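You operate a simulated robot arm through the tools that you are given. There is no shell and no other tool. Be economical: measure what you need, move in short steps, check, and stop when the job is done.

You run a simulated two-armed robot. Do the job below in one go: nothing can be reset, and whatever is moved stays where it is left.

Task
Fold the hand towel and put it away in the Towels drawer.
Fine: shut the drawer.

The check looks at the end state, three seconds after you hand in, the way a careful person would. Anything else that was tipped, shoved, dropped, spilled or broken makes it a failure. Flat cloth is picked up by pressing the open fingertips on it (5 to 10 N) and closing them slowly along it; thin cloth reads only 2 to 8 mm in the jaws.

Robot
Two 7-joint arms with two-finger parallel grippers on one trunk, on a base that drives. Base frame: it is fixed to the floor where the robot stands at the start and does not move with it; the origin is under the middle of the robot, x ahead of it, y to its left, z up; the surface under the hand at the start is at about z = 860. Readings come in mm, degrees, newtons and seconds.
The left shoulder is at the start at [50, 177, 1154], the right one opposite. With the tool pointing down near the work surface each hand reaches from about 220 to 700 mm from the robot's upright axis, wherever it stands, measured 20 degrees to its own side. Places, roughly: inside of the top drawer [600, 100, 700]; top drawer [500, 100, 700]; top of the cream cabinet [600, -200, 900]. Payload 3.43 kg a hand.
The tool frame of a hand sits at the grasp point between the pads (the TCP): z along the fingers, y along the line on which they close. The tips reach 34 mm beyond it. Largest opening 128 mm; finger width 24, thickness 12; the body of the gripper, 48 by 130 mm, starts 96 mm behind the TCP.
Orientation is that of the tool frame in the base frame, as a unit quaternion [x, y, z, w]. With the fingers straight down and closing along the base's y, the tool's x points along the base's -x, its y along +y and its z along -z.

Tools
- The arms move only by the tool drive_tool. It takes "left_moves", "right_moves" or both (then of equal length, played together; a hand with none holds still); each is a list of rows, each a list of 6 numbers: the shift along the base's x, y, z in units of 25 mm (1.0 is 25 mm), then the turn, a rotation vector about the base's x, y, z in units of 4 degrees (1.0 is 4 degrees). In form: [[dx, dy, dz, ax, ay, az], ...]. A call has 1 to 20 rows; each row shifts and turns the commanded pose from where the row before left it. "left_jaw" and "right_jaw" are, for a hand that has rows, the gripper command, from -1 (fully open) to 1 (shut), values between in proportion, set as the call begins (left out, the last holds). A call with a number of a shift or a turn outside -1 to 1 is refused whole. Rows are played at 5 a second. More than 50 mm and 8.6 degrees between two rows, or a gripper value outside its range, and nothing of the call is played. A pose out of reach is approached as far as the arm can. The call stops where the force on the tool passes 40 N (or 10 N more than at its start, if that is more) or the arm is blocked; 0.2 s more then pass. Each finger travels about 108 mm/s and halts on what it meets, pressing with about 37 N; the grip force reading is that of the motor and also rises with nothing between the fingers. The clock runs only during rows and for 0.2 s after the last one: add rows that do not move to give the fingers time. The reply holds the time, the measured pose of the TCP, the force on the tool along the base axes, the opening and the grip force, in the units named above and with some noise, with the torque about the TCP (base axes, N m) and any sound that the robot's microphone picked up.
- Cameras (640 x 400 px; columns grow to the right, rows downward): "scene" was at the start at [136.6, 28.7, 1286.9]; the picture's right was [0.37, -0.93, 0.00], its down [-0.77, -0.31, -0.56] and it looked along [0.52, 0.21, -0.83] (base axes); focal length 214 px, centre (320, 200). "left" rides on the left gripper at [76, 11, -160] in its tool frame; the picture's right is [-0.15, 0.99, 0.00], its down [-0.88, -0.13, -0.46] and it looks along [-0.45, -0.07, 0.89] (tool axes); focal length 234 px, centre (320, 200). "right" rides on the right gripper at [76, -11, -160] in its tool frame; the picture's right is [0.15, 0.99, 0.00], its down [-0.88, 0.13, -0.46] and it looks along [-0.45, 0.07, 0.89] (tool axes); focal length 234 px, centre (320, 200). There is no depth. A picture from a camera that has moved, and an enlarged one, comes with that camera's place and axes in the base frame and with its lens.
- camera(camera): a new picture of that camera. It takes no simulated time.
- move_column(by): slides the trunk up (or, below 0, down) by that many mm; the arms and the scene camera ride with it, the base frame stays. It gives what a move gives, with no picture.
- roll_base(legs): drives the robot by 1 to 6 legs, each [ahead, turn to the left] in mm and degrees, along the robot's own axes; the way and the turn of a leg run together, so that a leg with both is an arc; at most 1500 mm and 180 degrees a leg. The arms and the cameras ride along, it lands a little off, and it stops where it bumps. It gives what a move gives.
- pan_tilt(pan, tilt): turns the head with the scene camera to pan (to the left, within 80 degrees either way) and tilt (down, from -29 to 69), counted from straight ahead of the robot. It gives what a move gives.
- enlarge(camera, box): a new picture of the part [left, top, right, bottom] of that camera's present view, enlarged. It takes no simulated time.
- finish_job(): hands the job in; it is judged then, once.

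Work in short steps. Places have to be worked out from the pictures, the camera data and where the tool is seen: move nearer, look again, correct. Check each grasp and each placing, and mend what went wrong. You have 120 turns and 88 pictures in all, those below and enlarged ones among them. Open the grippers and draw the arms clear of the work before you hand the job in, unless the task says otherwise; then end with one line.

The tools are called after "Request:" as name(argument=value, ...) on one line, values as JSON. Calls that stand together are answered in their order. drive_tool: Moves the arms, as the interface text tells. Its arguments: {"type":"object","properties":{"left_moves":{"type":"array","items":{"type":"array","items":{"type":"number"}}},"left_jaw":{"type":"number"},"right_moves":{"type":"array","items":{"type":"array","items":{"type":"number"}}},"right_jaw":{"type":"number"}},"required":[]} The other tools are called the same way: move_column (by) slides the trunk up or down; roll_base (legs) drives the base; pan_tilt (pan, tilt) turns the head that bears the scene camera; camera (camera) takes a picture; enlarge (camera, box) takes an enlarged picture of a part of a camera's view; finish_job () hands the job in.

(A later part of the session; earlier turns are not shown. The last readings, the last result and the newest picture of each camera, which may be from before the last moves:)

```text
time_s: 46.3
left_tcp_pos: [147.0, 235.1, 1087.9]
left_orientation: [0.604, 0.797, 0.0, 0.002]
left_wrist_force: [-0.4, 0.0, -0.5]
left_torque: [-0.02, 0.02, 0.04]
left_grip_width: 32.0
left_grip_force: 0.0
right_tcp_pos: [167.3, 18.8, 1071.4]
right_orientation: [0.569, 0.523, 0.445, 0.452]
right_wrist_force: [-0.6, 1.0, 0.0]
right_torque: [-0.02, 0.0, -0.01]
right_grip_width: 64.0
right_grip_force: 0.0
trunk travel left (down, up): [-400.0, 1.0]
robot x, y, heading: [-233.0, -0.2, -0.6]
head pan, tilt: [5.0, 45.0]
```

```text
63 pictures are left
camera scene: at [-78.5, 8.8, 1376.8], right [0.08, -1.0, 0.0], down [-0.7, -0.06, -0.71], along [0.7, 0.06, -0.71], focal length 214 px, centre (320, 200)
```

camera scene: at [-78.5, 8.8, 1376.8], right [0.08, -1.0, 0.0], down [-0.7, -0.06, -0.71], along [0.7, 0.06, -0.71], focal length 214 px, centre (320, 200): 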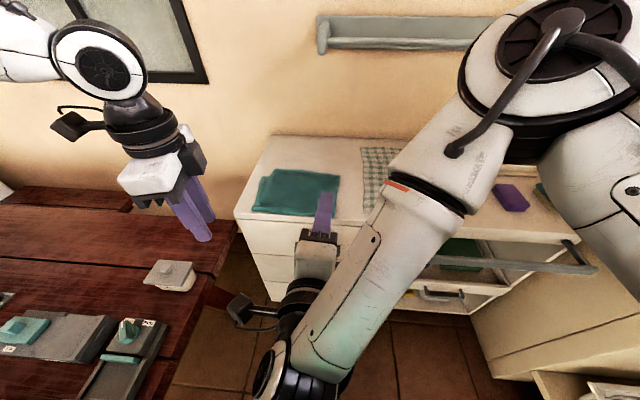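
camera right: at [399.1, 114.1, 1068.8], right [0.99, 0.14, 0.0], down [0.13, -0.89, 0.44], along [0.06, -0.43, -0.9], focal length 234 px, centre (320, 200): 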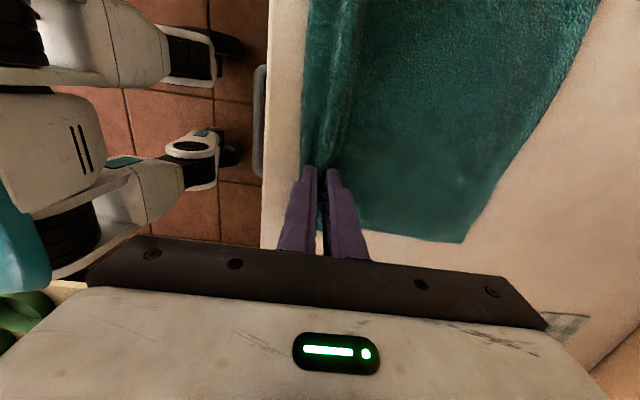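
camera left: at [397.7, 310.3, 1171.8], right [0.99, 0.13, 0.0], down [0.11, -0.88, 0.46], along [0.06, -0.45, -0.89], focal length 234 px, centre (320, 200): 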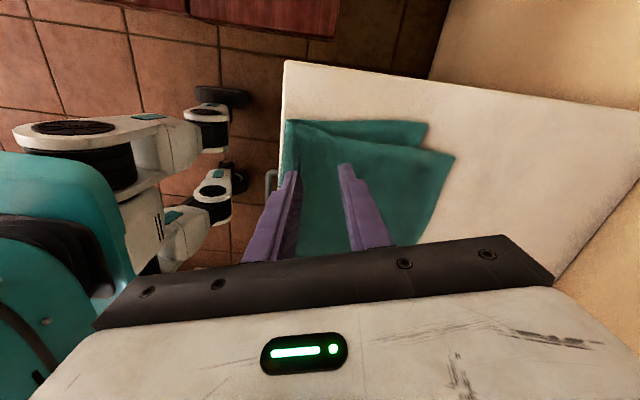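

The right hand now points forward (80°). I raise the left, then lower the trunk 310 mm to bring the right to the handle's height.

Request:
drive_tool(left_moves=[[0, 0, 1, 0, 0, 0], [0, 0, 1, 0, 0, 0], [0, 0, 1, 0, 0, 0], [0, 0, 1, 0, 0, 0], [0, 0, 1, 0, 0, 0], [0, 0, 1, 0, 0, 0]])

Request:
move_column(by=-310)

Request:
camera(camera="scene")

Request:
camera(camera="right")

```text
time_s: 47.7
left_tcp_pos: [147.9, 236.3, 1238.0]
left_orientation: [0.604, 0.797, 0.0, 0.001]
left_wrist_force: [-0.3, 0.9, -0.8]
left_torque: [0.01, 0.01, 0.03]
left_grip_width: 31.8
left_grip_force: 0.1
right_tcp_pos: [168.6, 19.6, 1073.3]
right_orientation: [0.57, 0.524, 0.445, 0.451]
right_wrist_force: [0.2, 0.7, 0.3]
right_torque: [-0.01, -0.01, 0.02]
right_grip_width: 64.1
right_grip_force: 0.0
trunk travel left (down, up): [-400.0, 1.0]
robot x, y, heading: [-226.7, -1.1, -0.5]
head pan, tilt: [5.0, 45.0]
```

```text
time_s: 50.8
left_tcp_pos: [148.3, 236.6, 928.4]
left_orientation: [0.604, 0.797, 0.0, 0.002]
left_wrist_force: [-0.2, -0.4, 0.0]
left_torque: [0.0, -0.01, 0.0]
left_grip_width: 32.3
left_grip_force: 0.0
right_tcp_pos: [169.4, 18.1, 763.4]
right_orientation: [0.57, 0.523, 0.445, 0.451]
right_wrist_force: [-0.3, -0.6, 0.0]
right_torque: [0.0, -0.02, -0.02]
right_grip_width: 63.9
right_grip_force: 0.1
trunk travel left (down, up): [-90.0, 311.0]
robot x, y, heading: [-227.1, 1.1, -0.4]
head pan, tilt: [5.0, 45.0]
```

```text
62 pictures are left
camera scene: at [-78.6, 8.7, 1066.8], right [0.08, -1.0, 0.0], down [-0.7, -0.06, -0.71], along [0.7, 0.06, -0.71], focal length 214 px, centre (320, 200)
```

scene: 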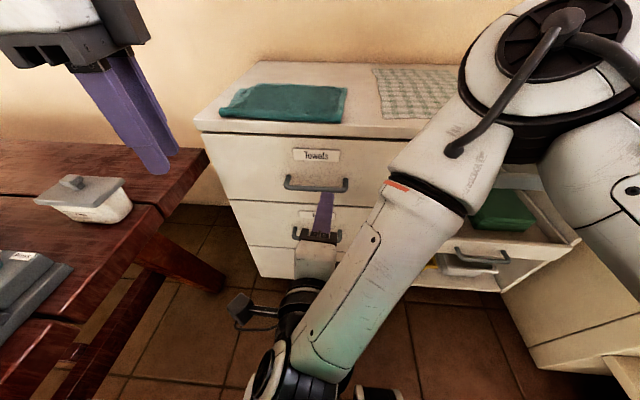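

```text
61 pictures are left
camera right: at [16.0, 101.3, 784.0], right [0.2, 0.1, 0.97], down [-0.47, -0.86, 0.19], along [0.86, -0.5, -0.13], focal length 234 px, centre (320, 200)
```

right: 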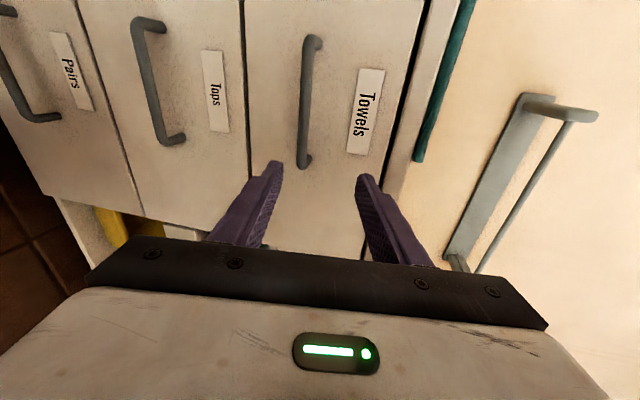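

Triangulating, the handle bar is at about x=319, y=54, z=705. I line up the right hand and advance to x≈270.

Request:
drive_tool(right_moves=[[0, 0.25, -0.45, 0, 0, 0], [0, 0.25, -0.45, 0, 0, 0], [0, 0.25, -0.45, 0, 0, 0], [0, 0.25, -0.45, 0, 0, 0], [0, 0.25, -0.45, 0, 0, 0], [0.8, 0, 0, 0, 0, 0], [0.8, 0, 0, 0, 0, 0], [0.8, 0, 0, 0, 0, 0], [0.8, 0, 0, 0, 0, 0], [0.8, 0, 0, 0, 0, 0]])

Request:
camera(camera="right")

Request:
camera(camera="scene")

```text
time_s: 53.0
left_tcp_pos: [149.1, 235.9, 927.2]
left_orientation: [0.604, 0.797, -0.001, 0.002]
left_wrist_force: [0.7, -0.4, 0.5]
left_torque: [0.01, 0.01, 0.04]
left_grip_width: 31.8
left_grip_force: 0.3
right_tcp_pos: [275.0, 50.5, 708.3]
right_orientation: [0.567, 0.526, 0.446, 0.45]
right_wrist_force: [-0.2, 0.0, 0.6]
right_torque: [0.03, 0.0, 0.01]
right_grip_width: 63.8
right_grip_force: 0.1
right hand out of reach, approached as far as the arm can: row 4, 5
trunk travel left (down, up): [-90.0, 311.0]
robot x, y, heading: [-230.1, -1.2, -0.3]
head pan, tilt: [5.0, 45.0]
```

```text
60 pictures are left
camera right: at [120.7, 131.9, 729.1], right [0.2, 0.11, 0.97], down [-0.46, -0.87, 0.19], along [0.86, -0.49, -0.12], focal length 234 px, centre (320, 200)
```

right: 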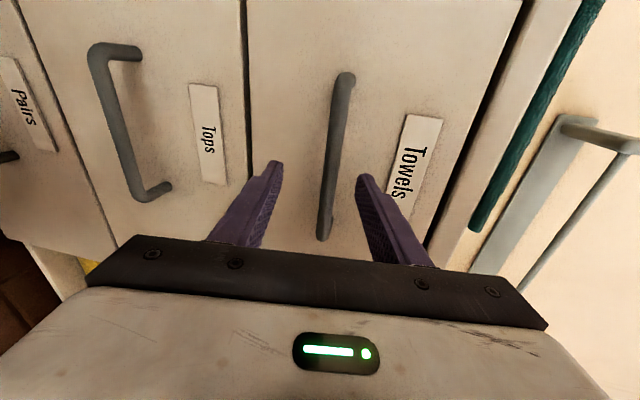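

```text
59 pictures are left
camera scene: at [-78.5, 8.7, 1066.8], right [0.08, -1.0, 0.0], down [-0.7, -0.06, -0.71], along [0.7, 0.06, -0.71], focal length 214 px, centre (320, 200)
```

scene: 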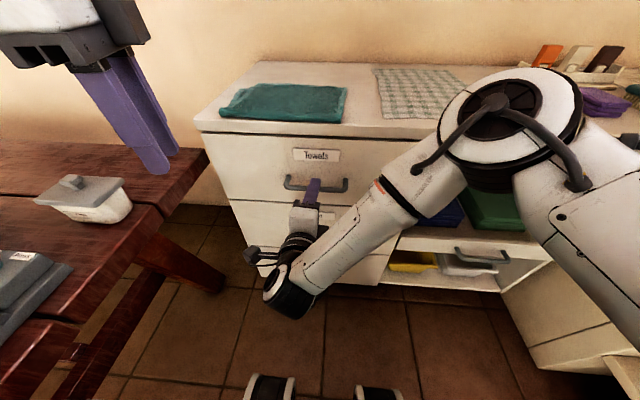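

The bar (z≈708, centre y≈51) lies between the fingers. I advance 36 mm and close on it.

Request:
drive_tool(right_moves=[[0.5, 0, 0.05, 0, 0, 0], [0.5, 0, 0.05, 0, 0, 0], [0.45, 0, 0, 0, 0, 0]])

Request:
drive_tool(right_moves=[[0, 0, 0, 0, 0, 0], [0, 0, 0, 0, 0, 0], [0, 0, 0, 0, 0, 0], [0, 0, 0, 0, 0, 0]], right_jaw=1)

Request:
camera(camera="right")

```text
time_s: 53.8
left_tcp_pos: [149.0, 235.8, 927.7]
left_orientation: [0.604, 0.797, -0.001, 0.002]
left_wrist_force: [-0.2, 0.6, 0.4]
left_torque: [0.01, -0.01, -0.01]
left_grip_width: 32.1
left_grip_force: 0.1
right_tcp_pos: [310.6, 49.7, 710.1]
right_orientation: [0.569, 0.526, 0.445, 0.449]
right_wrist_force: [0.0, -0.9, 1.0]
right_torque: [0.0, -0.02, -0.01]
right_grip_width: 63.8
right_grip_force: 0.1
trunk travel left (down, up): [-90.0, 311.0]
robot x, y, heading: [-230.2, 4.5, -0.5]
head pan, tilt: [5.0, 45.0]
```

```text
time_s: 54.8
left_tcp_pos: [147.7, 236.8, 927.1]
left_orientation: [0.604, 0.797, 0.0, 0.003]
left_wrist_force: [-0.3, 0.3, -0.3]
left_torque: [0.0, -0.03, 0.0]
left_grip_width: 32.1
left_grip_force: 0.0
right_tcp_pos: [309.8, 49.8, 710.5]
right_orientation: [0.567, 0.527, 0.444, 0.451]
right_wrist_force: [0.4, 0.2, -3.1]
right_torque: [-1.14, -0.01, 0.35]
right_grip_width: 14.1
right_grip_force: 45.0
trunk travel left (down, up): [-90.0, 311.0]
robot x, y, heading: [-228.3, 0.1, -0.5]
head pan, tilt: [5.0, 45.0]
```

```text
58 pictures are left
camera right: at [156.9, 131.6, 731.4], right [0.2, 0.11, 0.97], down [-0.46, -0.86, 0.19], along [0.86, -0.49, -0.13], focal length 234 px, centre (320, 200)
```

right: 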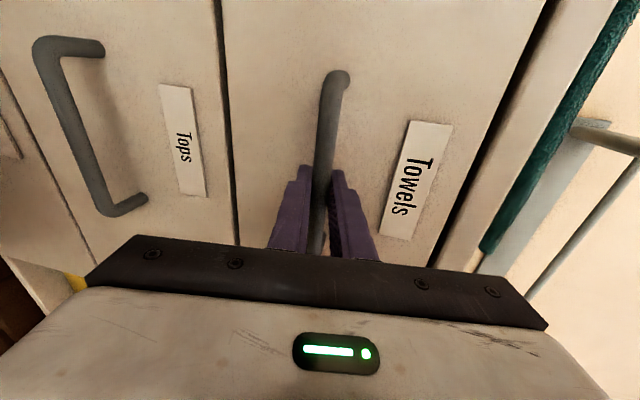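

Gripped (14 mm, 45 N). I pull by rolling the base back, first 120 mm.

Request:
roll_base(legs=[[-120, 0]])

Request:
camera(camera="scene")

```text
time_s: 56.1
left_tcp_pos: [26.5, 236.2, 927.2]
left_orientation: [0.604, 0.797, 0.0, 0.002]
left_wrist_force: [0.4, 0.8, -0.5]
left_torque: [0.0, 0.01, -0.03]
left_grip_width: 32.2
left_grip_force: 0.0
right_tcp_pos: [186.5, 50.1, 709.7]
right_orientation: [0.569, 0.526, 0.444, 0.451]
right_wrist_force: [-1.8, -5.0, -4.3]
right_torque: [-0.98, 0.05, 0.79]
right_grip_width: 14.3
right_grip_force: 45.0
trunk travel left (down, up): [-90.0, 311.0]
robot x, y, heading: [-354.3, 2.9, -0.6]
head pan, tilt: [5.0, 45.0]
```

```text
57 pictures are left
camera scene: at [-200.9, 9.3, 1066.7], right [0.08, -1.0, 0.0], down [-0.71, -0.06, -0.71], along [0.7, 0.06, -0.71], focal length 214 px, centre (320, 200)
```

scene: 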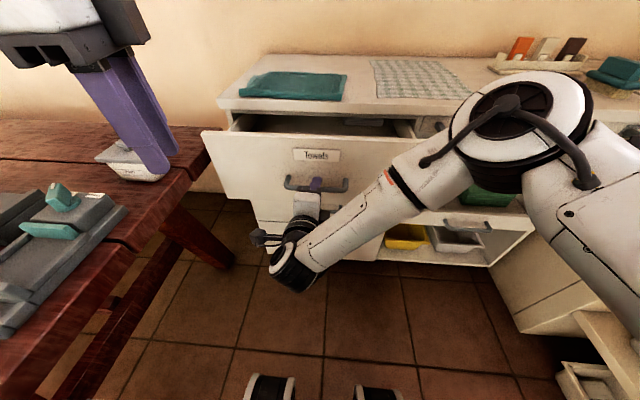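

The drawer slides out and the towel stays put. I pull a further 170 mm.

Request:
roll_base(legs=[[-170, 0]])

Request:
camera(camera="scene")

```text
time_s: 57.5
left_tcp_pos: [-146.0, 237.8, 927.7]
left_orientation: [0.604, 0.797, 0.0, 0.002]
left_wrist_force: [0.6, -0.1, 0.7]
left_torque: [0.0, -0.01, -0.02]
left_grip_width: 31.5
left_grip_force: 0.0
right_tcp_pos: [16.5, 49.9, 709.4]
right_orientation: [0.569, 0.526, 0.444, 0.451]
right_wrist_force: [-0.5, -13.4, -1.1]
right_torque: [-1.05, 0.03, 0.48]
right_grip_width: 14.2
right_grip_force: 45.0
trunk travel left (down, up): [-90.0, 311.0]
robot x, y, heading: [-522.0, 3.0, -0.3]
head pan, tilt: [5.0, 45.0]
```

```text
56 pictures are left
camera scene: at [-372.6, 10.0, 1066.8], right [0.08, -1.0, 0.0], down [-0.7, -0.06, -0.71], along [0.7, 0.06, -0.71], focal length 214 px, centre (320, 200)
```

scene: 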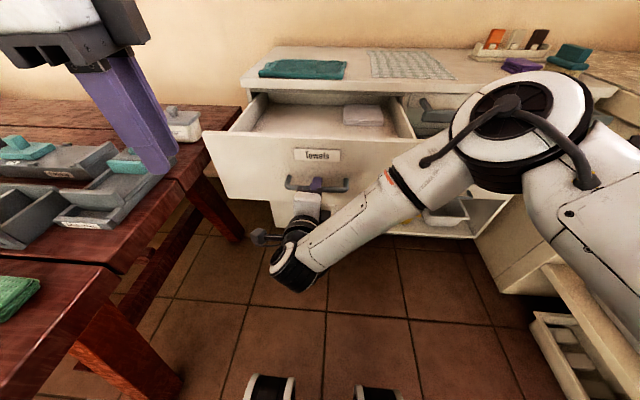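

Open by ~293 mm; there's a white folded item inside at the back right. I zoom in.

Request:
enlarge(camera="scene", box=[190, 40, 430, 200])

```text
2.50 times, centred on (310, 120) of scene
camera zoom: at [-372.6, 10.0, 1066.8], right [0.08, -1.0, 0.0], down [-0.7, -0.06, -0.71], along [0.7, 0.06, -0.71], focal length 536 px, centre (345, 400)
```

zoom: 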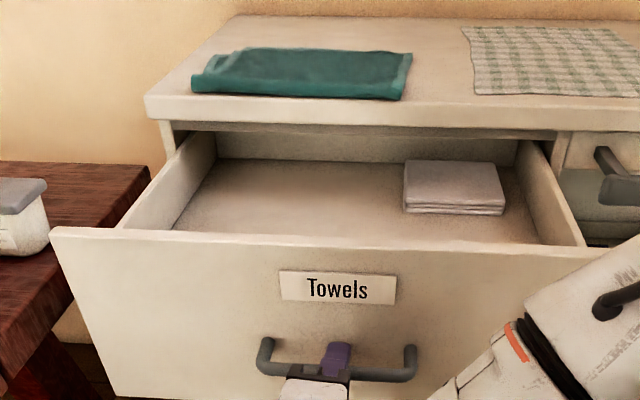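

The interior is clear on the left; the white stack sits at the back right. I release the handle and withdraw the right hand, then raise the trunk.

Request:
drive_tool(right_moves=[[0, 0, 0, 0, 0, 0], [0, 0, 0, 0, 0, 0], [0, 0, 0, 0, 0, 0], [-0.8, 0, 0.1, 0, 0, 0], [-0.8, 0, 0.1, 0, 0, 0], [-0.8, 0, 0.1, 0, 0, 0], [-0.8, 0, 0, 0, 0, 0], [-0.8, 0, 0, 0, 0, 0]], right_jaw=0)

Request:
move_column(by=200)

Request:
drive_tool(right_moves=[[0, 0, 0.5, 0, 1, 0], [0, 0, 0.5, 0, 1, 0], [0, 0, 0.5, 0, 1, 0], [0, 0, 0.5, 0, 1, 0], [0, 0, 0.5, 0, 1, 0], [0, 0, 0.5, 0, 1, 0], [0, 0, 0.5, 0, 1, 0], [0, 0, 0.5, 0, 1, 0], [0, 0, 0.5, 0, 1, 0], [0, 0, 0.5, 0, 1, 0], [0, 0, 0, 0, 1, 0], [0, 0, 0, 0, 1, 0], [0, 0, 0, 0, 1, 0], [0, 0, 0, 0, 1, 0], [0, 0, 0, 0, 1, 0], [0, 0, 0, 0, 1, 0], [0, 0, 0, 0, 1, 0], [0, 0, 0, 0, 1, 0], [0, 0, 0, 0, 1, 0], [0, 0, 0, 0, 0.5, 0]])

Request:
camera(camera="scene")

```text
time_s: 59.3
left_tcp_pos: [-145.7, 237.1, 926.5]
left_orientation: [0.604, 0.797, 0.0, 0.002]
left_wrist_force: [-0.7, -0.3, 0.1]
left_torque: [0.0, 0.04, 0.01]
left_grip_width: 32.1
left_grip_force: 0.1
right_tcp_pos: [-83.1, 50.9, 716.5]
right_orientation: [0.569, 0.525, 0.444, 0.451]
right_wrist_force: [0.4, 1.3, -0.3]
right_torque: [0.02, -0.03, 0.03]
right_grip_width: 63.9
right_grip_force: 0.1
trunk travel left (down, up): [-90.0, 311.0]
robot x, y, heading: [-519.8, 4.7, -0.4]
head pan, tilt: [5.0, 45.0]
```

```text
time_s: 61.5
left_tcp_pos: [-145.7, 237.7, 1126.7]
left_orientation: [0.604, 0.797, 0.0, 0.002]
left_wrist_force: [-0.2, 0.0, 0.5]
left_torque: [0.02, -0.01, -0.05]
left_grip_width: 32.0
left_grip_force: 0.1
right_tcp_pos: [-82.3, 51.5, 915.6]
right_orientation: [0.569, 0.526, 0.443, 0.452]
right_wrist_force: [-0.3, -0.4, 0.7]
right_torque: [0.04, 0.0, 0.02]
right_grip_width: 63.9
right_grip_force: 0.0
trunk travel left (down, up): [-290.0, 111.0]
robot x, y, heading: [-523.3, -0.9, 0.1]
head pan, tilt: [5.0, 45.0]
```

```text
time_s: 65.7
left_tcp_pos: [-145.5, 236.9, 1127.5]
left_orientation: [0.604, 0.797, 0.0, 0.002]
left_wrist_force: [0.3, 0.1, 0.4]
left_torque: [0.05, 0.02, 0.02]
left_grip_width: 31.6
left_grip_force: 0.0
right_tcp_pos: [-81.0, 50.5, 1041.8]
right_orientation: [0.721, 0.693, -0.013, 0.02]
right_wrist_force: [0.9, -0.3, 0.3]
right_torque: [0.03, 0.02, 0.01]
right_grip_width: 64.1
right_grip_force: 0.2
trunk travel left (down, up): [-290.0, 111.0]
robot x, y, heading: [-527.3, 2.6, -0.2]
head pan, tilt: [5.0, 45.0]
```

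```text
54 pictures are left
camera scene: at [-372.7, 10.6, 1266.8], right [0.08, -1.0, 0.0], down [-0.7, -0.06, -0.71], along [0.7, 0.06, -0.71], focal length 214 px, centre (320, 200)
```

scene: 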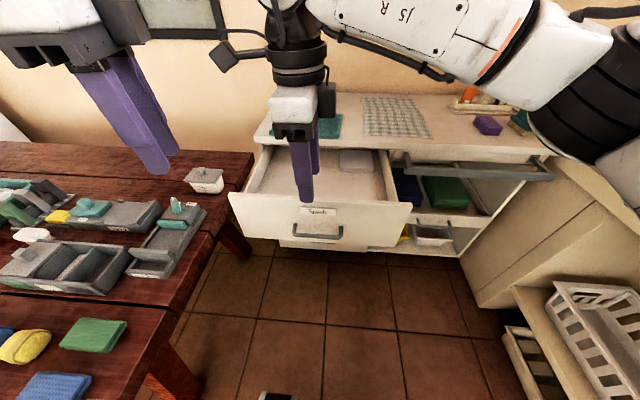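

Both hands point down and high. I drive ahead 290 mm toward x≈-235, watching for a bump.

Request:
roll_base(legs=[[250, 0]])

Request:
roll_base(legs=[[50, 0]])

Request:
pan_tilt(pan=10, tilt=55)

Request:
camera(camera="scene")

```text
time_s: 67.5
left_tcp_pos: [107.3, 234.4, 1126.6]
left_orientation: [0.606, 0.795, 0.0, 0.002]
left_wrist_force: [-0.2, -0.5, -0.7]
left_torque: [-0.02, -0.02, 0.0]
left_grip_width: 31.9
left_grip_force: 0.0
right_tcp_pos: [170.3, 46.3, 1041.6]
right_orientation: [0.723, 0.69, -0.013, 0.021]
right_wrist_force: [-1.0, 0.5, -0.5]
right_torque: [-0.02, 0.04, -0.02]
right_grip_width: 63.6
right_grip_force: 0.0
trunk travel left (down, up): [-290.0, 111.0]
robot x, y, heading: [-272.9, 2.0, -0.7]
head pan, tilt: [5.0, 45.0]
```

```text
time_s: 68.5
left_tcp_pos: [158.3, 231.9, 1126.3]
left_orientation: [0.607, 0.795, 0.0, 0.002]
left_wrist_force: [0.6, 0.6, -0.6]
left_torque: [-0.01, 0.02, 0.02]
left_grip_width: 32.1
left_grip_force: 0.0
right_tcp_pos: [220.7, 44.7, 1041.3]
right_orientation: [0.723, 0.69, -0.013, 0.02]
right_wrist_force: [0.8, 0.4, 0.5]
right_torque: [-0.02, 0.06, 0.01]
right_grip_width: 64.2
right_grip_force: 0.0
trunk travel left (down, up): [-290.0, 111.0]
robot x, y, heading: [-222.9, 6.5, -0.6]
head pan, tilt: [5.0, 45.0]
```

```text
time_s: 69.2
left_tcp_pos: [156.5, 231.5, 1126.7]
left_orientation: [0.606, 0.795, 0.0, 0.001]
left_wrist_force: [0.3, 0.2, -0.1]
left_torque: [0.02, 0.02, 0.03]
left_grip_width: 32.1
left_grip_force: 0.1
right_tcp_pos: [220.2, 43.9, 1040.3]
right_orientation: [0.723, 0.691, -0.013, 0.021]
right_wrist_force: [0.3, -0.2, 0.4]
right_torque: [-0.03, -0.01, 0.03]
right_grip_width: 64.1
right_grip_force: 0.1
trunk travel left (down, up): [-290.0, 111.0]
robot x, y, heading: [-223.2, -4.7, -0.9]
head pan, tilt: [10.0, 55.0]
```

```text
53 pictures are left
camera scene: at [-81.2, 12.3, 1253.4], right [0.16, -0.99, 0.0], down [-0.81, -0.13, -0.57], along [0.57, 0.09, -0.82], focal length 214 px, centre (320, 200)
```

scene: 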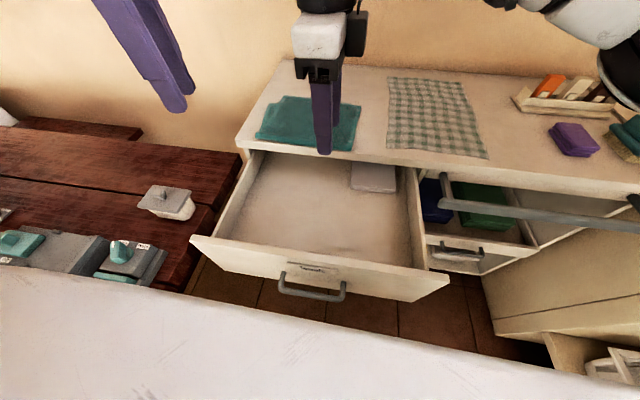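

No bump and the drawer is still open. The towel's fold edge runs from (351,1) to (366,266). I lower the trunk 75 mm and bring both hands over the fold: right toward (382,40), left (388,228), with the left turned a bit for reach.

Request:
move_column(by=-75)

Request:
drive_tool(left_moves=[[0.9, 0, 0, 0, 0, 0.5], [0.9, 0, 0, 0, 0, 0.5], [0.9, 0, 0, 0, 0, 0.5], [0.9, 0, 0, 0, 0, 0.5], [0.9, 0, 0, 0, 0, 0.5], [0.9, 0, -0.6, 0, 0, 0.5], [0.9, 0, -0.6, 0, 0, 0], [0.9, 0, -0.6, 0, 0, 0], [0.9, 0, -0.6, 0, 0, 0], [0.9, 0, -0.6, 0, 0, 0]], right_moves=[[0.6, 0, 0, 0, 0, 0], [0.6, 0, 0, 0, 0, 0], [0.6, 0, 0, 0, 0, 0], [0.6, 0, 0, 0, 0, 0], [0.6, 0, 0, 0, 0, 0], [0.7, 0, 0, 0, 0, 0], [0.7, 0, 0, 0, 0, 0], [0.7, 0, 0, 0, 0, 0], [0.7, 0, 0, 0, 0, 0], [0.7, 0, 0, 0, 0, 0]], left_jaw=0.35, right_jaw=0.35)

```text
time_s: 70.3
left_tcp_pos: [156.9, 232.1, 1052.2]
left_orientation: [0.607, 0.795, 0.0, 0.002]
left_wrist_force: [-0.3, 0.1, -0.1]
left_torque: [0.03, -0.01, 0.0]
left_grip_width: 32.3
left_grip_force: 0.0
right_tcp_pos: [219.8, 45.6, 966.5]
right_orientation: [0.723, 0.69, -0.013, 0.021]
right_wrist_force: [-0.4, -0.7, 0.4]
right_torque: [-0.01, 0.02, 0.01]
right_grip_width: 64.2
right_grip_force: 0.0
trunk travel left (down, up): [-215.0, 186.0]
robot x, y, heading: [-223.9, -1.8, -0.8]
head pan, tilt: [10.0, 55.0]
```

```text
time_s: 72.7
left_tcp_pos: [343.4, 254.6, 966.4]
left_orientation: [0.521, 0.854, 0.0, 0.002]
left_wrist_force: [-1.1, -0.9, -0.1]
left_torque: [0.02, 0.0, 0.0]
left_grip_width: 41.7
left_grip_force: 0.1
left hand out of reach, approached as far as the arm can: row 8, 9, 10
right_tcp_pos: [363.2, -3.2, 971.4]
right_orientation: [0.749, 0.663, -0.003, 0.011]
right_wrist_force: [-0.3, 0.3, 0.0]
right_torque: [0.01, 0.01, 0.0]
right_grip_width: 41.5
right_grip_force: 0.0
right hand out of reach, approached as far as the arm can: row 8, 9, 10
trunk travel left (down, up): [-215.0, 186.0]
robot x, y, heading: [-225.5, -0.7, -0.8]
head pan, tilt: [10.0, 55.0]
stopped in row 10 (right hand): the arm was blocked; the commanded pose is now the measured one
```

Both fall ~40 mm short; I try the base 50 mm further ahead.

Request:
roll_base(legs=[[50, 0]])

Request:
camera(camera="scene")

```text
time_s: 73.6
left_tcp_pos: [392.7, 253.3, 966.6]
left_orientation: [0.521, 0.854, 0.0, 0.004]
left_wrist_force: [0.3, 0.3, -0.5]
left_torque: [0.0, 0.01, 0.0]
left_grip_width: 41.8
left_grip_force: 0.1
right_tcp_pos: [412.2, -5.8, 971.3]
right_orientation: [0.748, 0.664, -0.003, 0.011]
right_wrist_force: [-0.1, 0.3, 0.8]
right_torque: [-0.01, 0.0, -0.01]
right_grip_width: 41.7
right_grip_force: 0.0
trunk travel left (down, up): [-215.0, 186.0]
robot x, y, heading: [-173.3, -4.4, -0.6]
head pan, tilt: [10.0, 55.0]
```

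```text
52 pictures are left
camera scene: at [-31.8, 11.6, 1178.2], right [0.16, -0.99, 0.0], down [-0.81, -0.13, -0.57], along [0.57, 0.09, -0.82], focal length 214 px, centre (320, 200)
```

scene: 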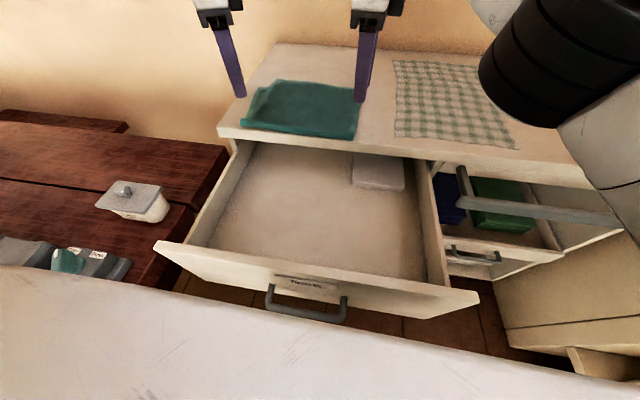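

No bump. I correct the positions: right to (382,40), left to (390,230), and descend to ~z 915.

Request:
drive_tool(right_moves=[[-0.3, 0.4, -0.3, 0, 0, 0], [-0.3, 0.4, -0.3, 0, 0, 0], [-0.3, 0.4, -0.3, 0, 0, 0], [-0.3, 0.4, -0.3, 0, 0, 0], [0, 0.3, -0.4, 0, 0, 0], [0, 0, -0.4, 0, 0, 0]], left_moves=[[0, 0, -0.3, 0, 0, 0], [0, 0, -0.3, 0, 0, 0], [0, 0, -0.3, 0, 0, 0], [0, 0, -0.3, 0, 0, 0], [0, 0, -0.4, 0, 0, 0], [0, 0, -0.4, 0, 0, 0]])

```text
time_s: 75.0
left_tcp_pos: [394.1, 252.3, 915.8]
left_orientation: [0.52, 0.854, -0.001, 0.004]
left_wrist_force: [0.2, 0.2, 0.2]
left_torque: [0.01, -0.03, 0.04]
left_grip_width: 41.5
left_grip_force: 0.1
right_tcp_pos: [380.3, 43.2, 922.0]
right_orientation: [0.748, 0.663, -0.003, 0.012]
right_wrist_force: [-0.5, -0.2, -0.1]
right_torque: [-0.01, -0.01, -0.03]
right_grip_width: 41.5
right_grip_force: 0.0
trunk travel left (down, up): [-215.0, 186.0]
robot x, y, heading: [-176.6, -6.1, -1.1]
head pan, tilt: [10.0, 55.0]
```

Request:
drive_tool(left_moves=[[0, -0.3, 0, 0, 0, -1], [0, -0.3, 0, 0, 0, -1], [0, -0.3, 0, 0, 0, -1], [-0.1, 0, 0, 0, 0, -1]], right_moves=[[0, 0, -0.1, 0, 0, 0], [0, 0, -0.1, 0, 0, 0], [0, 0, 0, 0, 0, 0.5], [0, 0, 0, 0, 0, 0.5]])

Request:
camera(camera="left")

Request:
camera(camera="right")

```text
time_s: 76.0
left_tcp_pos: [386.3, 235.0, 916.1]
left_orientation: [0.635, 0.773, -0.001, 0.004]
left_wrist_force: [-0.1, -0.1, 0.1]
left_torque: [0.04, 0.02, 0.0]
left_grip_width: 41.8
left_grip_force: 0.0
left hand out of reach, approached as far as the arm can: row 3
right_tcp_pos: [382.3, 43.3, 916.9]
right_orientation: [0.724, 0.69, -0.003, 0.012]
right_wrist_force: [-0.6, 0.0, 1.5]
right_torque: [-0.04, 0.02, -0.01]
right_grip_width: 41.5
right_grip_force: 0.1
trunk travel left (down, up): [-215.0, 186.0]
robot x, y, heading: [-175.4, -4.0, -0.7]
head pan, tilt: [10.0, 55.0]
```

```text
51 pictures are left
camera left: at [382.2, 311.2, 1075.4], right [1.0, 0.05, 0.0], down [0.04, -0.89, 0.46], along [0.03, -0.46, -0.89], focal length 234 px, centre (320, 200)
```

left: 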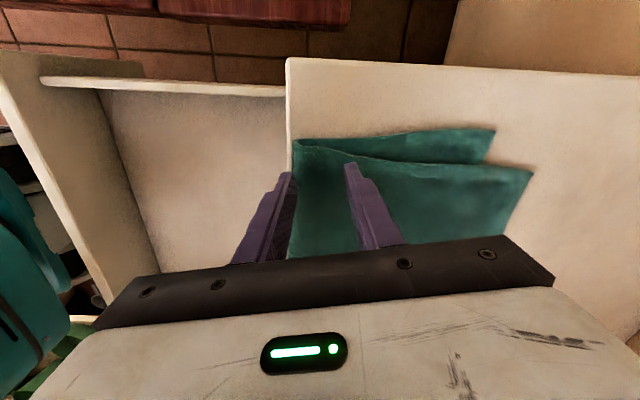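

```text
50 pictures are left
camera right: at [373.3, 121.3, 1072.1], right [1.0, 0.1, 0.01], down [0.08, -0.88, 0.47], along [0.06, -0.47, -0.88], focal length 234 px, centre (320, 200)
```

right: 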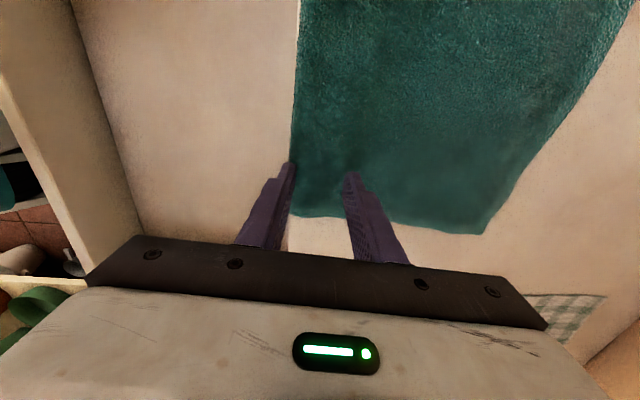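

The front fingers are right on the table edge (x≈356). I shift both +12 mm so both fingers press on cloth supported by the table.

Request:
drive_tool(left_moves=[[0.2, 0, 0, 0, 0, 0], [0.2, 0, 0, 0, 0, 0]], right_moves=[[0.28, -0.1, 0, 0, 0, 0], [0.28, 0, 0, 0, 0, 0]])

Request:
drive_tool(left_moves=[[0, 0, -0.2, 0, 0, 0], [0, 0, -0.2, 0, 0, 0], [0, 0, -0.12, 0, 0, 0]], right_moves=[[0, 0, -0.2, 0, 0, 0], [0, 0, -0.2, 0, 0, 0], [0, 0, -0.1, 0, 0, 0]])

```text
time_s: 76.6
left_tcp_pos: [392.2, 236.8, 916.5]
left_orientation: [0.634, 0.773, -0.001, 0.005]
left_wrist_force: [1.3, -0.9, -0.7]
left_torque: [-0.03, -0.02, 0.0]
left_grip_width: 41.5
left_grip_force: 0.0
left hand out of reach, approached as far as the arm can: row 2
right_tcp_pos: [395.2, 39.5, 914.6]
right_orientation: [0.724, 0.69, -0.003, 0.012]
right_wrist_force: [-0.4, -1.3, -0.3]
right_torque: [0.01, -0.02, 0.0]
right_grip_width: 41.6
right_grip_force: 0.0
trunk travel left (down, up): [-215.0, 186.0]
robot x, y, heading: [-171.8, 0.7, -0.7]
head pan, tilt: [10.0, 55.0]
```

```text
time_s: 77.4
left_tcp_pos: [391.6, 236.5, 904.2]
left_orientation: [0.634, 0.773, 0.0, 0.004]
left_wrist_force: [-0.2, 0.9, 1.0]
left_torque: [0.01, 0.03, 0.01]
left_grip_width: 41.7
left_grip_force: 0.1
right_tcp_pos: [395.3, 40.9, 903.3]
right_orientation: [0.725, 0.689, -0.002, 0.011]
right_wrist_force: [0.6, 0.6, 0.7]
right_torque: [0.03, 0.03, -0.02]
right_grip_width: 41.8
right_grip_force: 0.2
trunk travel left (down, up): [-215.0, 186.0]
robot x, y, heading: [-174.4, -0.2, -1.0]
head pan, tilt: [10.0, 55.0]
```

Close to contact; I press a few mm more.

Request:
drive_tool(left_moves=[[0, 0, -0.08, 0, 0, 0], [0, 0, -0.06, 0, 0, 0]], right_moves=[[0, 0, -0.08, 0, 0, 0], [0, 0, -0.06, 0, 0, 0]])

```text
time_s: 78.0
left_tcp_pos: [392.4, 236.0, 900.8]
left_orientation: [0.634, 0.773, 0.001, 0.005]
left_wrist_force: [0.8, 0.7, 3.6]
left_torque: [-0.01, -0.04, 0.02]
left_grip_width: 41.7
left_grip_force: 0.0
right_tcp_pos: [395.9, 40.3, 902.0]
right_orientation: [0.724, 0.689, -0.001, 0.013]
right_wrist_force: [0.5, -1.5, 5.2]
right_torque: [-0.02, 0.02, -0.02]
right_grip_width: 41.4
right_grip_force: 0.0
trunk travel left (down, up): [-215.0, 186.0]
robot x, y, heading: [-175.3, 1.9, -0.6]
head pan, tilt: [10.0, 55.0]
```

Contact at 4–5 N; one more mm, then close slowly.

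Request:
drive_tool(left_moves=[[0, 0, -0.08, 0, 0, 0], [0, 0, 0, 0, 0, 0]], right_moves=[[0, 0, -0.06, 0, 0, 0], [0, 0, 0, 0, 0, 0]], left_jaw=0.5, right_jaw=0.5)

Request:
drive_tool(left_moves=[[0, 0, 0, 0, 0, 0], [0, 0, 0, 0, 0, 0]], right_moves=[[0, 0, 0, 0, 0, 0], [0, 0, 0, 0, 0, 0]], left_jaw=0.75, right_jaw=0.75)

Request:
drive_tool(left_moves=[[0, 0, 0, 0, 0, 0], [0, 0, 0, 0, 0, 0], [0, 0, 0, 0, 0, 0]], right_moves=[[0, 0, 0, 0, 0, 0], [0, 0, 0, 0, 0, 0], [0, 0, 0, 0, 0, 0]], left_jaw=1, right_jaw=1)

Request:
camera(camera="left")

Request:
camera(camera="right")

```text
time_s: 78.6
left_tcp_pos: [390.3, 236.3, 899.7]
left_orientation: [0.634, 0.773, 0.0, 0.006]
left_wrist_force: [0.7, -1.5, 8.9]
left_torque: [-0.02, -0.05, -0.01]
left_grip_width: 31.4
left_grip_force: 0.0
right_tcp_pos: [394.9, 40.4, 900.5]
right_orientation: [0.725, 0.689, -0.002, 0.012]
right_wrist_force: [1.1, 1.1, 8.9]
right_torque: [0.04, 0.02, 0.01]
right_grip_width: 31.0
right_grip_force: 0.2
trunk travel left (down, up): [-215.0, 186.0]
robot x, y, heading: [-170.4, -1.1, -0.8]
head pan, tilt: [10.0, 55.0]
```

```text
time_s: 79.2
left_tcp_pos: [390.7, 236.7, 899.0]
left_orientation: [0.634, 0.773, 0.0, 0.006]
left_wrist_force: [-0.1, -2.9, 9.9]
left_torque: [-0.04, -0.04, -0.02]
left_grip_width: 16.7
left_grip_force: 0.4
right_tcp_pos: [394.2, 40.3, 899.4]
right_orientation: [0.724, 0.69, -0.001, 0.012]
right_wrist_force: [-0.1, 2.0, 8.9]
right_torque: [0.07, 0.04, -0.06]
right_grip_width: 16.4
right_grip_force: 0.0
trunk travel left (down, up): [-215.0, 186.0]
robot x, y, heading: [-176.6, -2.9, -0.8]
head pan, tilt: [10.0, 55.0]
```

```text
time_s: 80.0
left_tcp_pos: [388.7, 236.4, 900.0]
left_orientation: [0.634, 0.773, 0.0, 0.006]
left_wrist_force: [1.5, -3.1, 12.4]
left_torque: [-0.13, -0.06, 0.04]
left_grip_width: 8.4
left_grip_force: 37.5
right_tcp_pos: [393.9, 40.9, 901.2]
right_orientation: [0.724, 0.69, -0.002, 0.012]
right_wrist_force: [-0.8, 3.3, 12.8]
right_torque: [0.13, 0.01, 0.01]
right_grip_width: 8.4
right_grip_force: 36.9
trunk travel left (down, up): [-215.0, 186.0]
robot x, y, heading: [-175.8, -1.6, -0.9]
head pan, tilt: [10.0, 55.0]
```

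```text
49 pictures are left
camera left: at [384.8, 313.3, 1059.0], right [1.0, 0.05, 0.01], down [0.04, -0.89, 0.46], along [0.03, -0.46, -0.89], focal length 234 px, centre (320, 200)
```

left: 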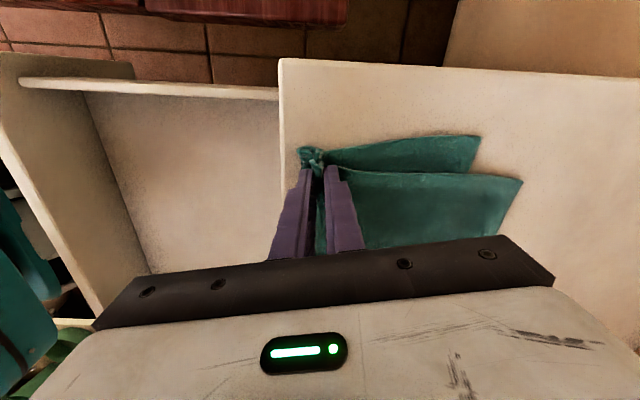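

```text
48 pictures are left
camera right: at [385.6, 118.9, 1057.0], right [1.0, 0.1, 0.01], down [0.08, -0.88, 0.47], along [0.06, -0.47, -0.88], focal length 234 px, centre (320, 200)
```

right: 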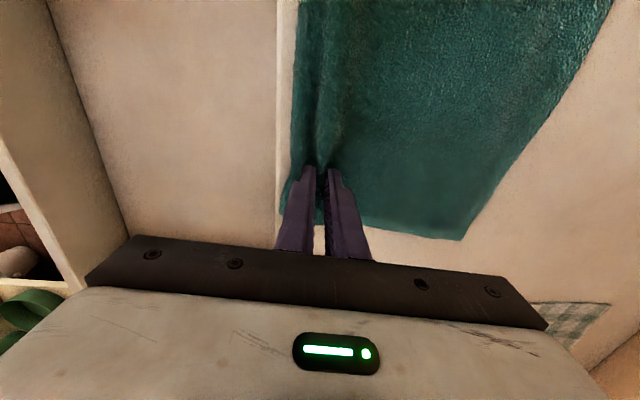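

Both pads hold both layers (8.4 mm). I lift with the trunk and roll back 95 mm so it hangs over the drawer.

Request:
move_column(by=90)

Request:
move_column(by=95)

Request:
camera(camera="scene")

```text
time_s: 81.3
left_tcp_pos: [391.3, 237.1, 988.1]
left_orientation: [0.635, 0.773, 0.0, 0.004]
left_wrist_force: [-0.1, -1.8, -0.9]
left_torque: [-0.06, 0.03, -0.01]
left_grip_width: 8.1
left_grip_force: 36.9
right_tcp_pos: [396.1, 39.9, 987.6]
right_orientation: [0.725, 0.689, -0.002, 0.011]
right_wrist_force: [0.2, 2.1, -0.3]
right_torque: [0.04, -0.01, 0.06]
right_grip_width: 7.2
right_grip_force: 37.4
trunk travel left (down, up): [-305.0, 96.0]
robot x, y, heading: [-173.3, -5.3, -0.9]
head pan, tilt: [10.0, 55.0]
```

```text
time_s: 82.6
left_tcp_pos: [392.9, 237.1, 1082.0]
left_orientation: [0.634, 0.773, -0.001, 0.004]
left_wrist_force: [-0.1, -2.3, 0.1]
left_torque: [-0.06, -0.02, 0.04]
left_grip_width: 7.6
left_grip_force: 36.9
right_tcp_pos: [396.1, 40.7, 1082.7]
right_orientation: [0.723, 0.69, -0.003, 0.011]
right_wrist_force: [0.2, 1.6, -0.1]
right_torque: [0.02, 0.01, 0.01]
right_grip_width: 7.6
right_grip_force: 37.4
trunk travel left (down, up): [-400.0, 1.0]
robot x, y, heading: [-175.6, -1.9, -0.9]
head pan, tilt: [10.0, 55.0]
```

```text
47 pictures are left
camera scene: at [-32.0, 11.6, 1363.3], right [0.16, -0.99, 0.0], down [-0.81, -0.13, -0.57], along [0.57, 0.09, -0.82], focal length 214 px, centre (320, 200)
```

scene: 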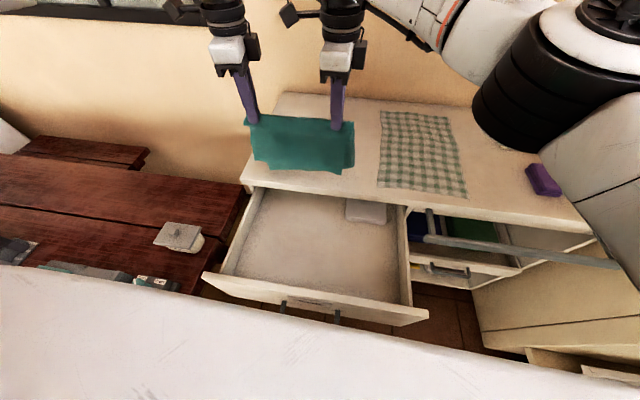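

It hangs doubled from both hands. Roll back 95 mm, then shift both hands -35 mm in y.

Request:
roll_base(legs=[[-95, 0]])

Request:
drive_tool(left_moves=[[0, -0.5, 0, 0, 0, 0], [0, -0.5, 0, 0, 0, 0], [0, -0.4, 0, 0, 0, 0], [0, 0, 0, 0, 0, 0]], right_moves=[[0, -0.5, 0, 0, 0, 0], [0, -0.5, 0, 0, 0, 0], [0, -0.4, 0, 0, 0, 0], [0, 0, 0, 0, 0, 0]])

Request:
camera(camera="scene")

Request:
camera(camera="left")

```text
time_s: 83.7
left_tcp_pos: [297.8, 238.9, 1083.2]
left_orientation: [0.633, 0.774, 0.001, 0.004]
left_wrist_force: [0.2, -1.9, -0.4]
left_torque: [-0.08, -0.06, 0.0]
left_grip_width: 7.7
left_grip_force: 36.9
right_tcp_pos: [302.6, 41.3, 1084.5]
right_orientation: [0.725, 0.689, -0.002, 0.012]
right_wrist_force: [0.4, 1.3, 0.5]
right_torque: [0.02, -0.02, 0.0]
right_grip_width: 7.5
right_grip_force: 36.9
trunk travel left (down, up): [-400.0, 1.0]
robot x, y, heading: [-270.9, -3.7, -0.9]
head pan, tilt: [10.0, 55.0]
```

```text
time_s: 84.7
left_tcp_pos: [281.3, 211.8, 1083.5]
left_orientation: [0.634, 0.773, -0.002, 0.007]
left_wrist_force: [1.1, -14.6, -0.4]
left_torque: [-0.42, -0.01, 0.01]
left_grip_width: 7.7
left_grip_force: 36.9
left hand out of reach, approached as far as the arm can: row 1, 2, 3
right_tcp_pos: [300.4, 8.9, 1085.1]
right_orientation: [0.723, 0.69, -0.002, 0.011]
right_wrist_force: [-0.4, 13.5, -0.2]
right_torque: [0.46, 0.07, 0.06]
right_grip_width: 7.6
right_grip_force: 36.9
trunk travel left (down, up): [-400.0, 1.0]
robot x, y, heading: [-267.8, -0.4, -0.7]
head pan, tilt: [10.0, 55.0]
```

```text
46 pictures are left
camera scene: at [-126.1, 13.1, 1363.4], right [0.16, -0.99, 0.0], down [-0.81, -0.13, -0.57], along [0.57, 0.09, -0.82], focal length 214 px, centre (320, 200)
```

scene: 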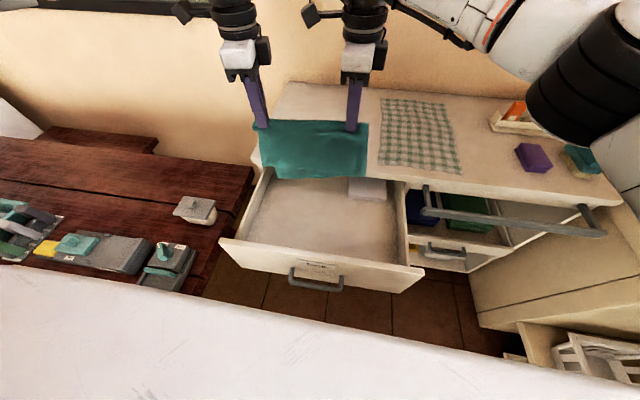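

```text
45 pictures are left
camera left: at [276.9, 289.7, 1242.4], right [1.0, 0.05, 0.01], down [0.04, -0.88, 0.47], along [0.03, -0.47, -0.88], focal length 234 px, centre (320, 200)
```

left: 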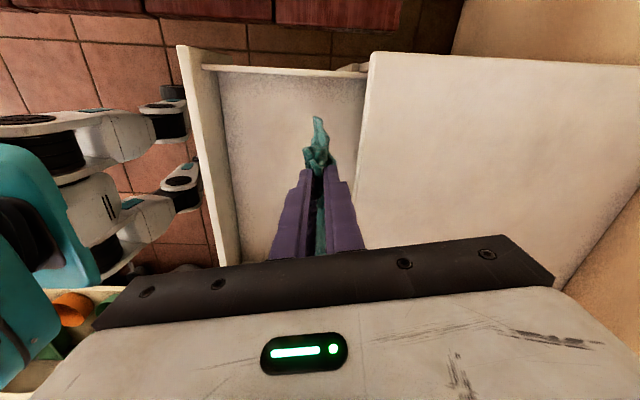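

The cloth is too taut sideways (14 N); I relax by moving the right back 8 mm and -15 in x to match, then lower with the trunk 140 mm.

Request:
drive_tool(right_moves=[[-0.3, 0.2, 0, 0, 0, 0], [-0.3, 0.15, 0, 0, 0, 0]])

Request:
move_column(by=-130)

Request:
camera(camera="scene")

Request:
camera(camera="left")

```text
time_s: 85.3
left_tcp_pos: [281.2, 213.7, 1083.6]
left_orientation: [0.633, 0.774, 0.0, 0.005]
left_wrist_force: [-0.2, -4.2, -0.5]
left_torque: [-0.14, 0.02, -0.01]
left_grip_width: 7.6
left_grip_force: 36.5
right_tcp_pos: [286.5, 15.1, 1083.5]
right_orientation: [0.725, 0.688, -0.003, 0.013]
right_wrist_force: [-0.3, 4.1, 0.9]
right_torque: [0.15, 0.0, 0.01]
right_grip_width: 7.5
right_grip_force: 36.2
trunk travel left (down, up): [-400.0, 1.0]
robot x, y, heading: [-265.7, -3.8, -0.8]
head pan, tilt: [10.0, 55.0]
```

```text
time_s: 86.9
left_tcp_pos: [282.1, 213.3, 954.2]
left_orientation: [0.634, 0.773, -0.001, 0.007]
left_wrist_force: [0.2, -0.7, -0.1]
left_torque: [-0.04, -0.01, 0.04]
left_grip_width: 7.8
left_grip_force: 37.0
right_tcp_pos: [286.7, 15.7, 954.0]
right_orientation: [0.725, 0.689, -0.002, 0.012]
right_wrist_force: [-1.8, 1.2, -0.1]
right_torque: [0.02, 0.01, 0.03]
right_grip_width: 7.3
right_grip_force: 37.0
trunk travel left (down, up): [-270.0, 131.0]
robot x, y, heading: [-268.8, -1.3, -0.8]
head pan, tilt: [10.0, 55.0]
```

```text
44 pictures are left
camera scene: at [-126.3, 12.8, 1233.4], right [0.16, -0.99, 0.0], down [-0.81, -0.13, -0.57], along [0.57, 0.09, -0.82], focal length 214 px, centre (320, 200)
```

scene: 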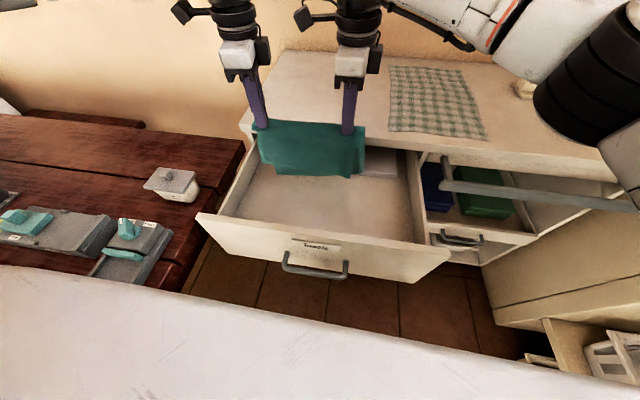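

```text
43 pictures are left
camera left: at [276.9, 290.6, 1112.6], right [1.0, 0.05, 0.01], down [0.04, -0.89, 0.46], along [0.03, -0.46, -0.89], focal length 234 px, centre (320, 200)
```

left: 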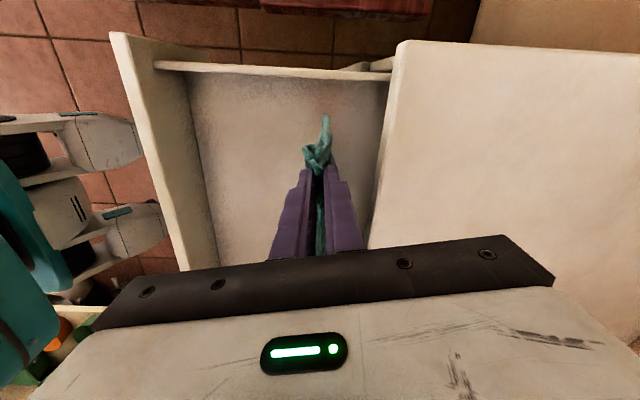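

From two views the drawer floor is at z≈725 and its front inner face at x≈84. I lower 24 mm so the hem touches at x≈285 and lay it on an arc toward the front, first part.

Request:
move_column(by=-24)

Request:
drive_tool(left_moves=[[-0.83, 0, -0.05, 0, 0, 0], [-0.82, 0, -0.15, 0, 0, 0], [-0.79, 0, -0.25, 0, 0, 0], [-0.75, 0, -0.34, 0, 0, 0], [-0.71, 0, -0.44, 0, 0, 0], [-0.65, 0, -0.52, 0, 0, 0]], right_moves=[[-0.85, 0, -0.05, 0, 0, 0], [-0.84, 0, -0.15, 0, 0, 0], [-0.81, 0, -0.25, 0, 0, 0], [-0.78, 0, -0.34, 0, 0, 0], [-0.74, 0, -0.44, 0, 0, 0], [-0.68, 0, -0.52, 0, 0, 0]])

Request:
camera(camera="scene")

Request:
camera(camera="left")

```text
time_s: 87.6
left_tcp_pos: [282.2, 213.1, 930.7]
left_orientation: [0.635, 0.773, -0.001, 0.005]
left_wrist_force: [-0.2, -1.1, 0.6]
left_torque: [-0.02, 0.03, -0.02]
left_grip_width: 7.9
left_grip_force: 37.4
right_tcp_pos: [288.0, 16.9, 931.0]
right_orientation: [0.725, 0.689, -0.002, 0.012]
right_wrist_force: [-0.2, 0.8, 0.1]
right_torque: [0.1, 0.01, 0.01]
right_grip_width: 7.3
right_grip_force: 36.9
trunk travel left (down, up): [-246.0, 155.0]
robot x, y, heading: [-268.3, 2.1, -0.6]
head pan, tilt: [10.0, 55.0]
```

```text
time_s: 89.0
left_tcp_pos: [169.1, 212.9, 886.3]
left_orientation: [0.635, 0.773, 0.0, 0.006]
left_wrist_force: [0.9, -0.4, -0.7]
left_torque: [-0.01, 0.04, 0.0]
left_grip_width: 7.8
left_grip_force: 37.4
right_tcp_pos: [170.4, 16.0, 886.4]
right_orientation: [0.725, 0.689, -0.002, 0.012]
right_wrist_force: [-0.1, 0.8, -0.6]
right_torque: [0.02, 0.02, 0.04]
right_grip_width: 7.6
right_grip_force: 36.8
trunk travel left (down, up): [-246.0, 155.0]
robot x, y, heading: [-268.7, 0.8, -0.6]
head pan, tilt: [10.0, 55.0]
```

```text
42 pictures are left
camera scene: at [-126.2, 12.9, 1209.4], right [0.16, -0.99, 0.0], down [-0.81, -0.13, -0.57], along [0.57, 0.09, -0.82], focal length 214 px, centre (320, 200)
```

scene: 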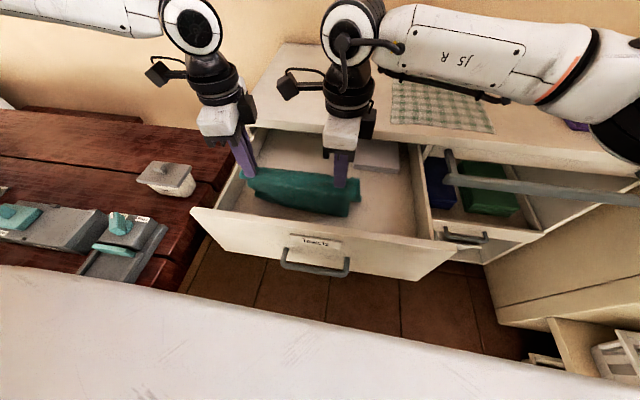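

```text
41 pictures are left
camera left: at [163.9, 290.5, 1044.5], right [1.0, 0.05, 0.01], down [0.04, -0.88, 0.46], along [0.03, -0.46, -0.89], focal length 234 px, centre (320, 200)
```

left: 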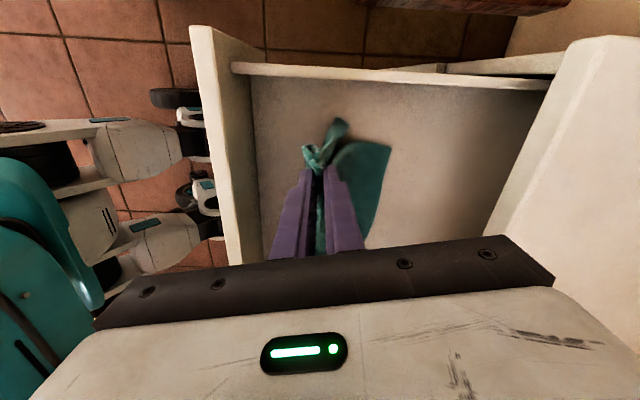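

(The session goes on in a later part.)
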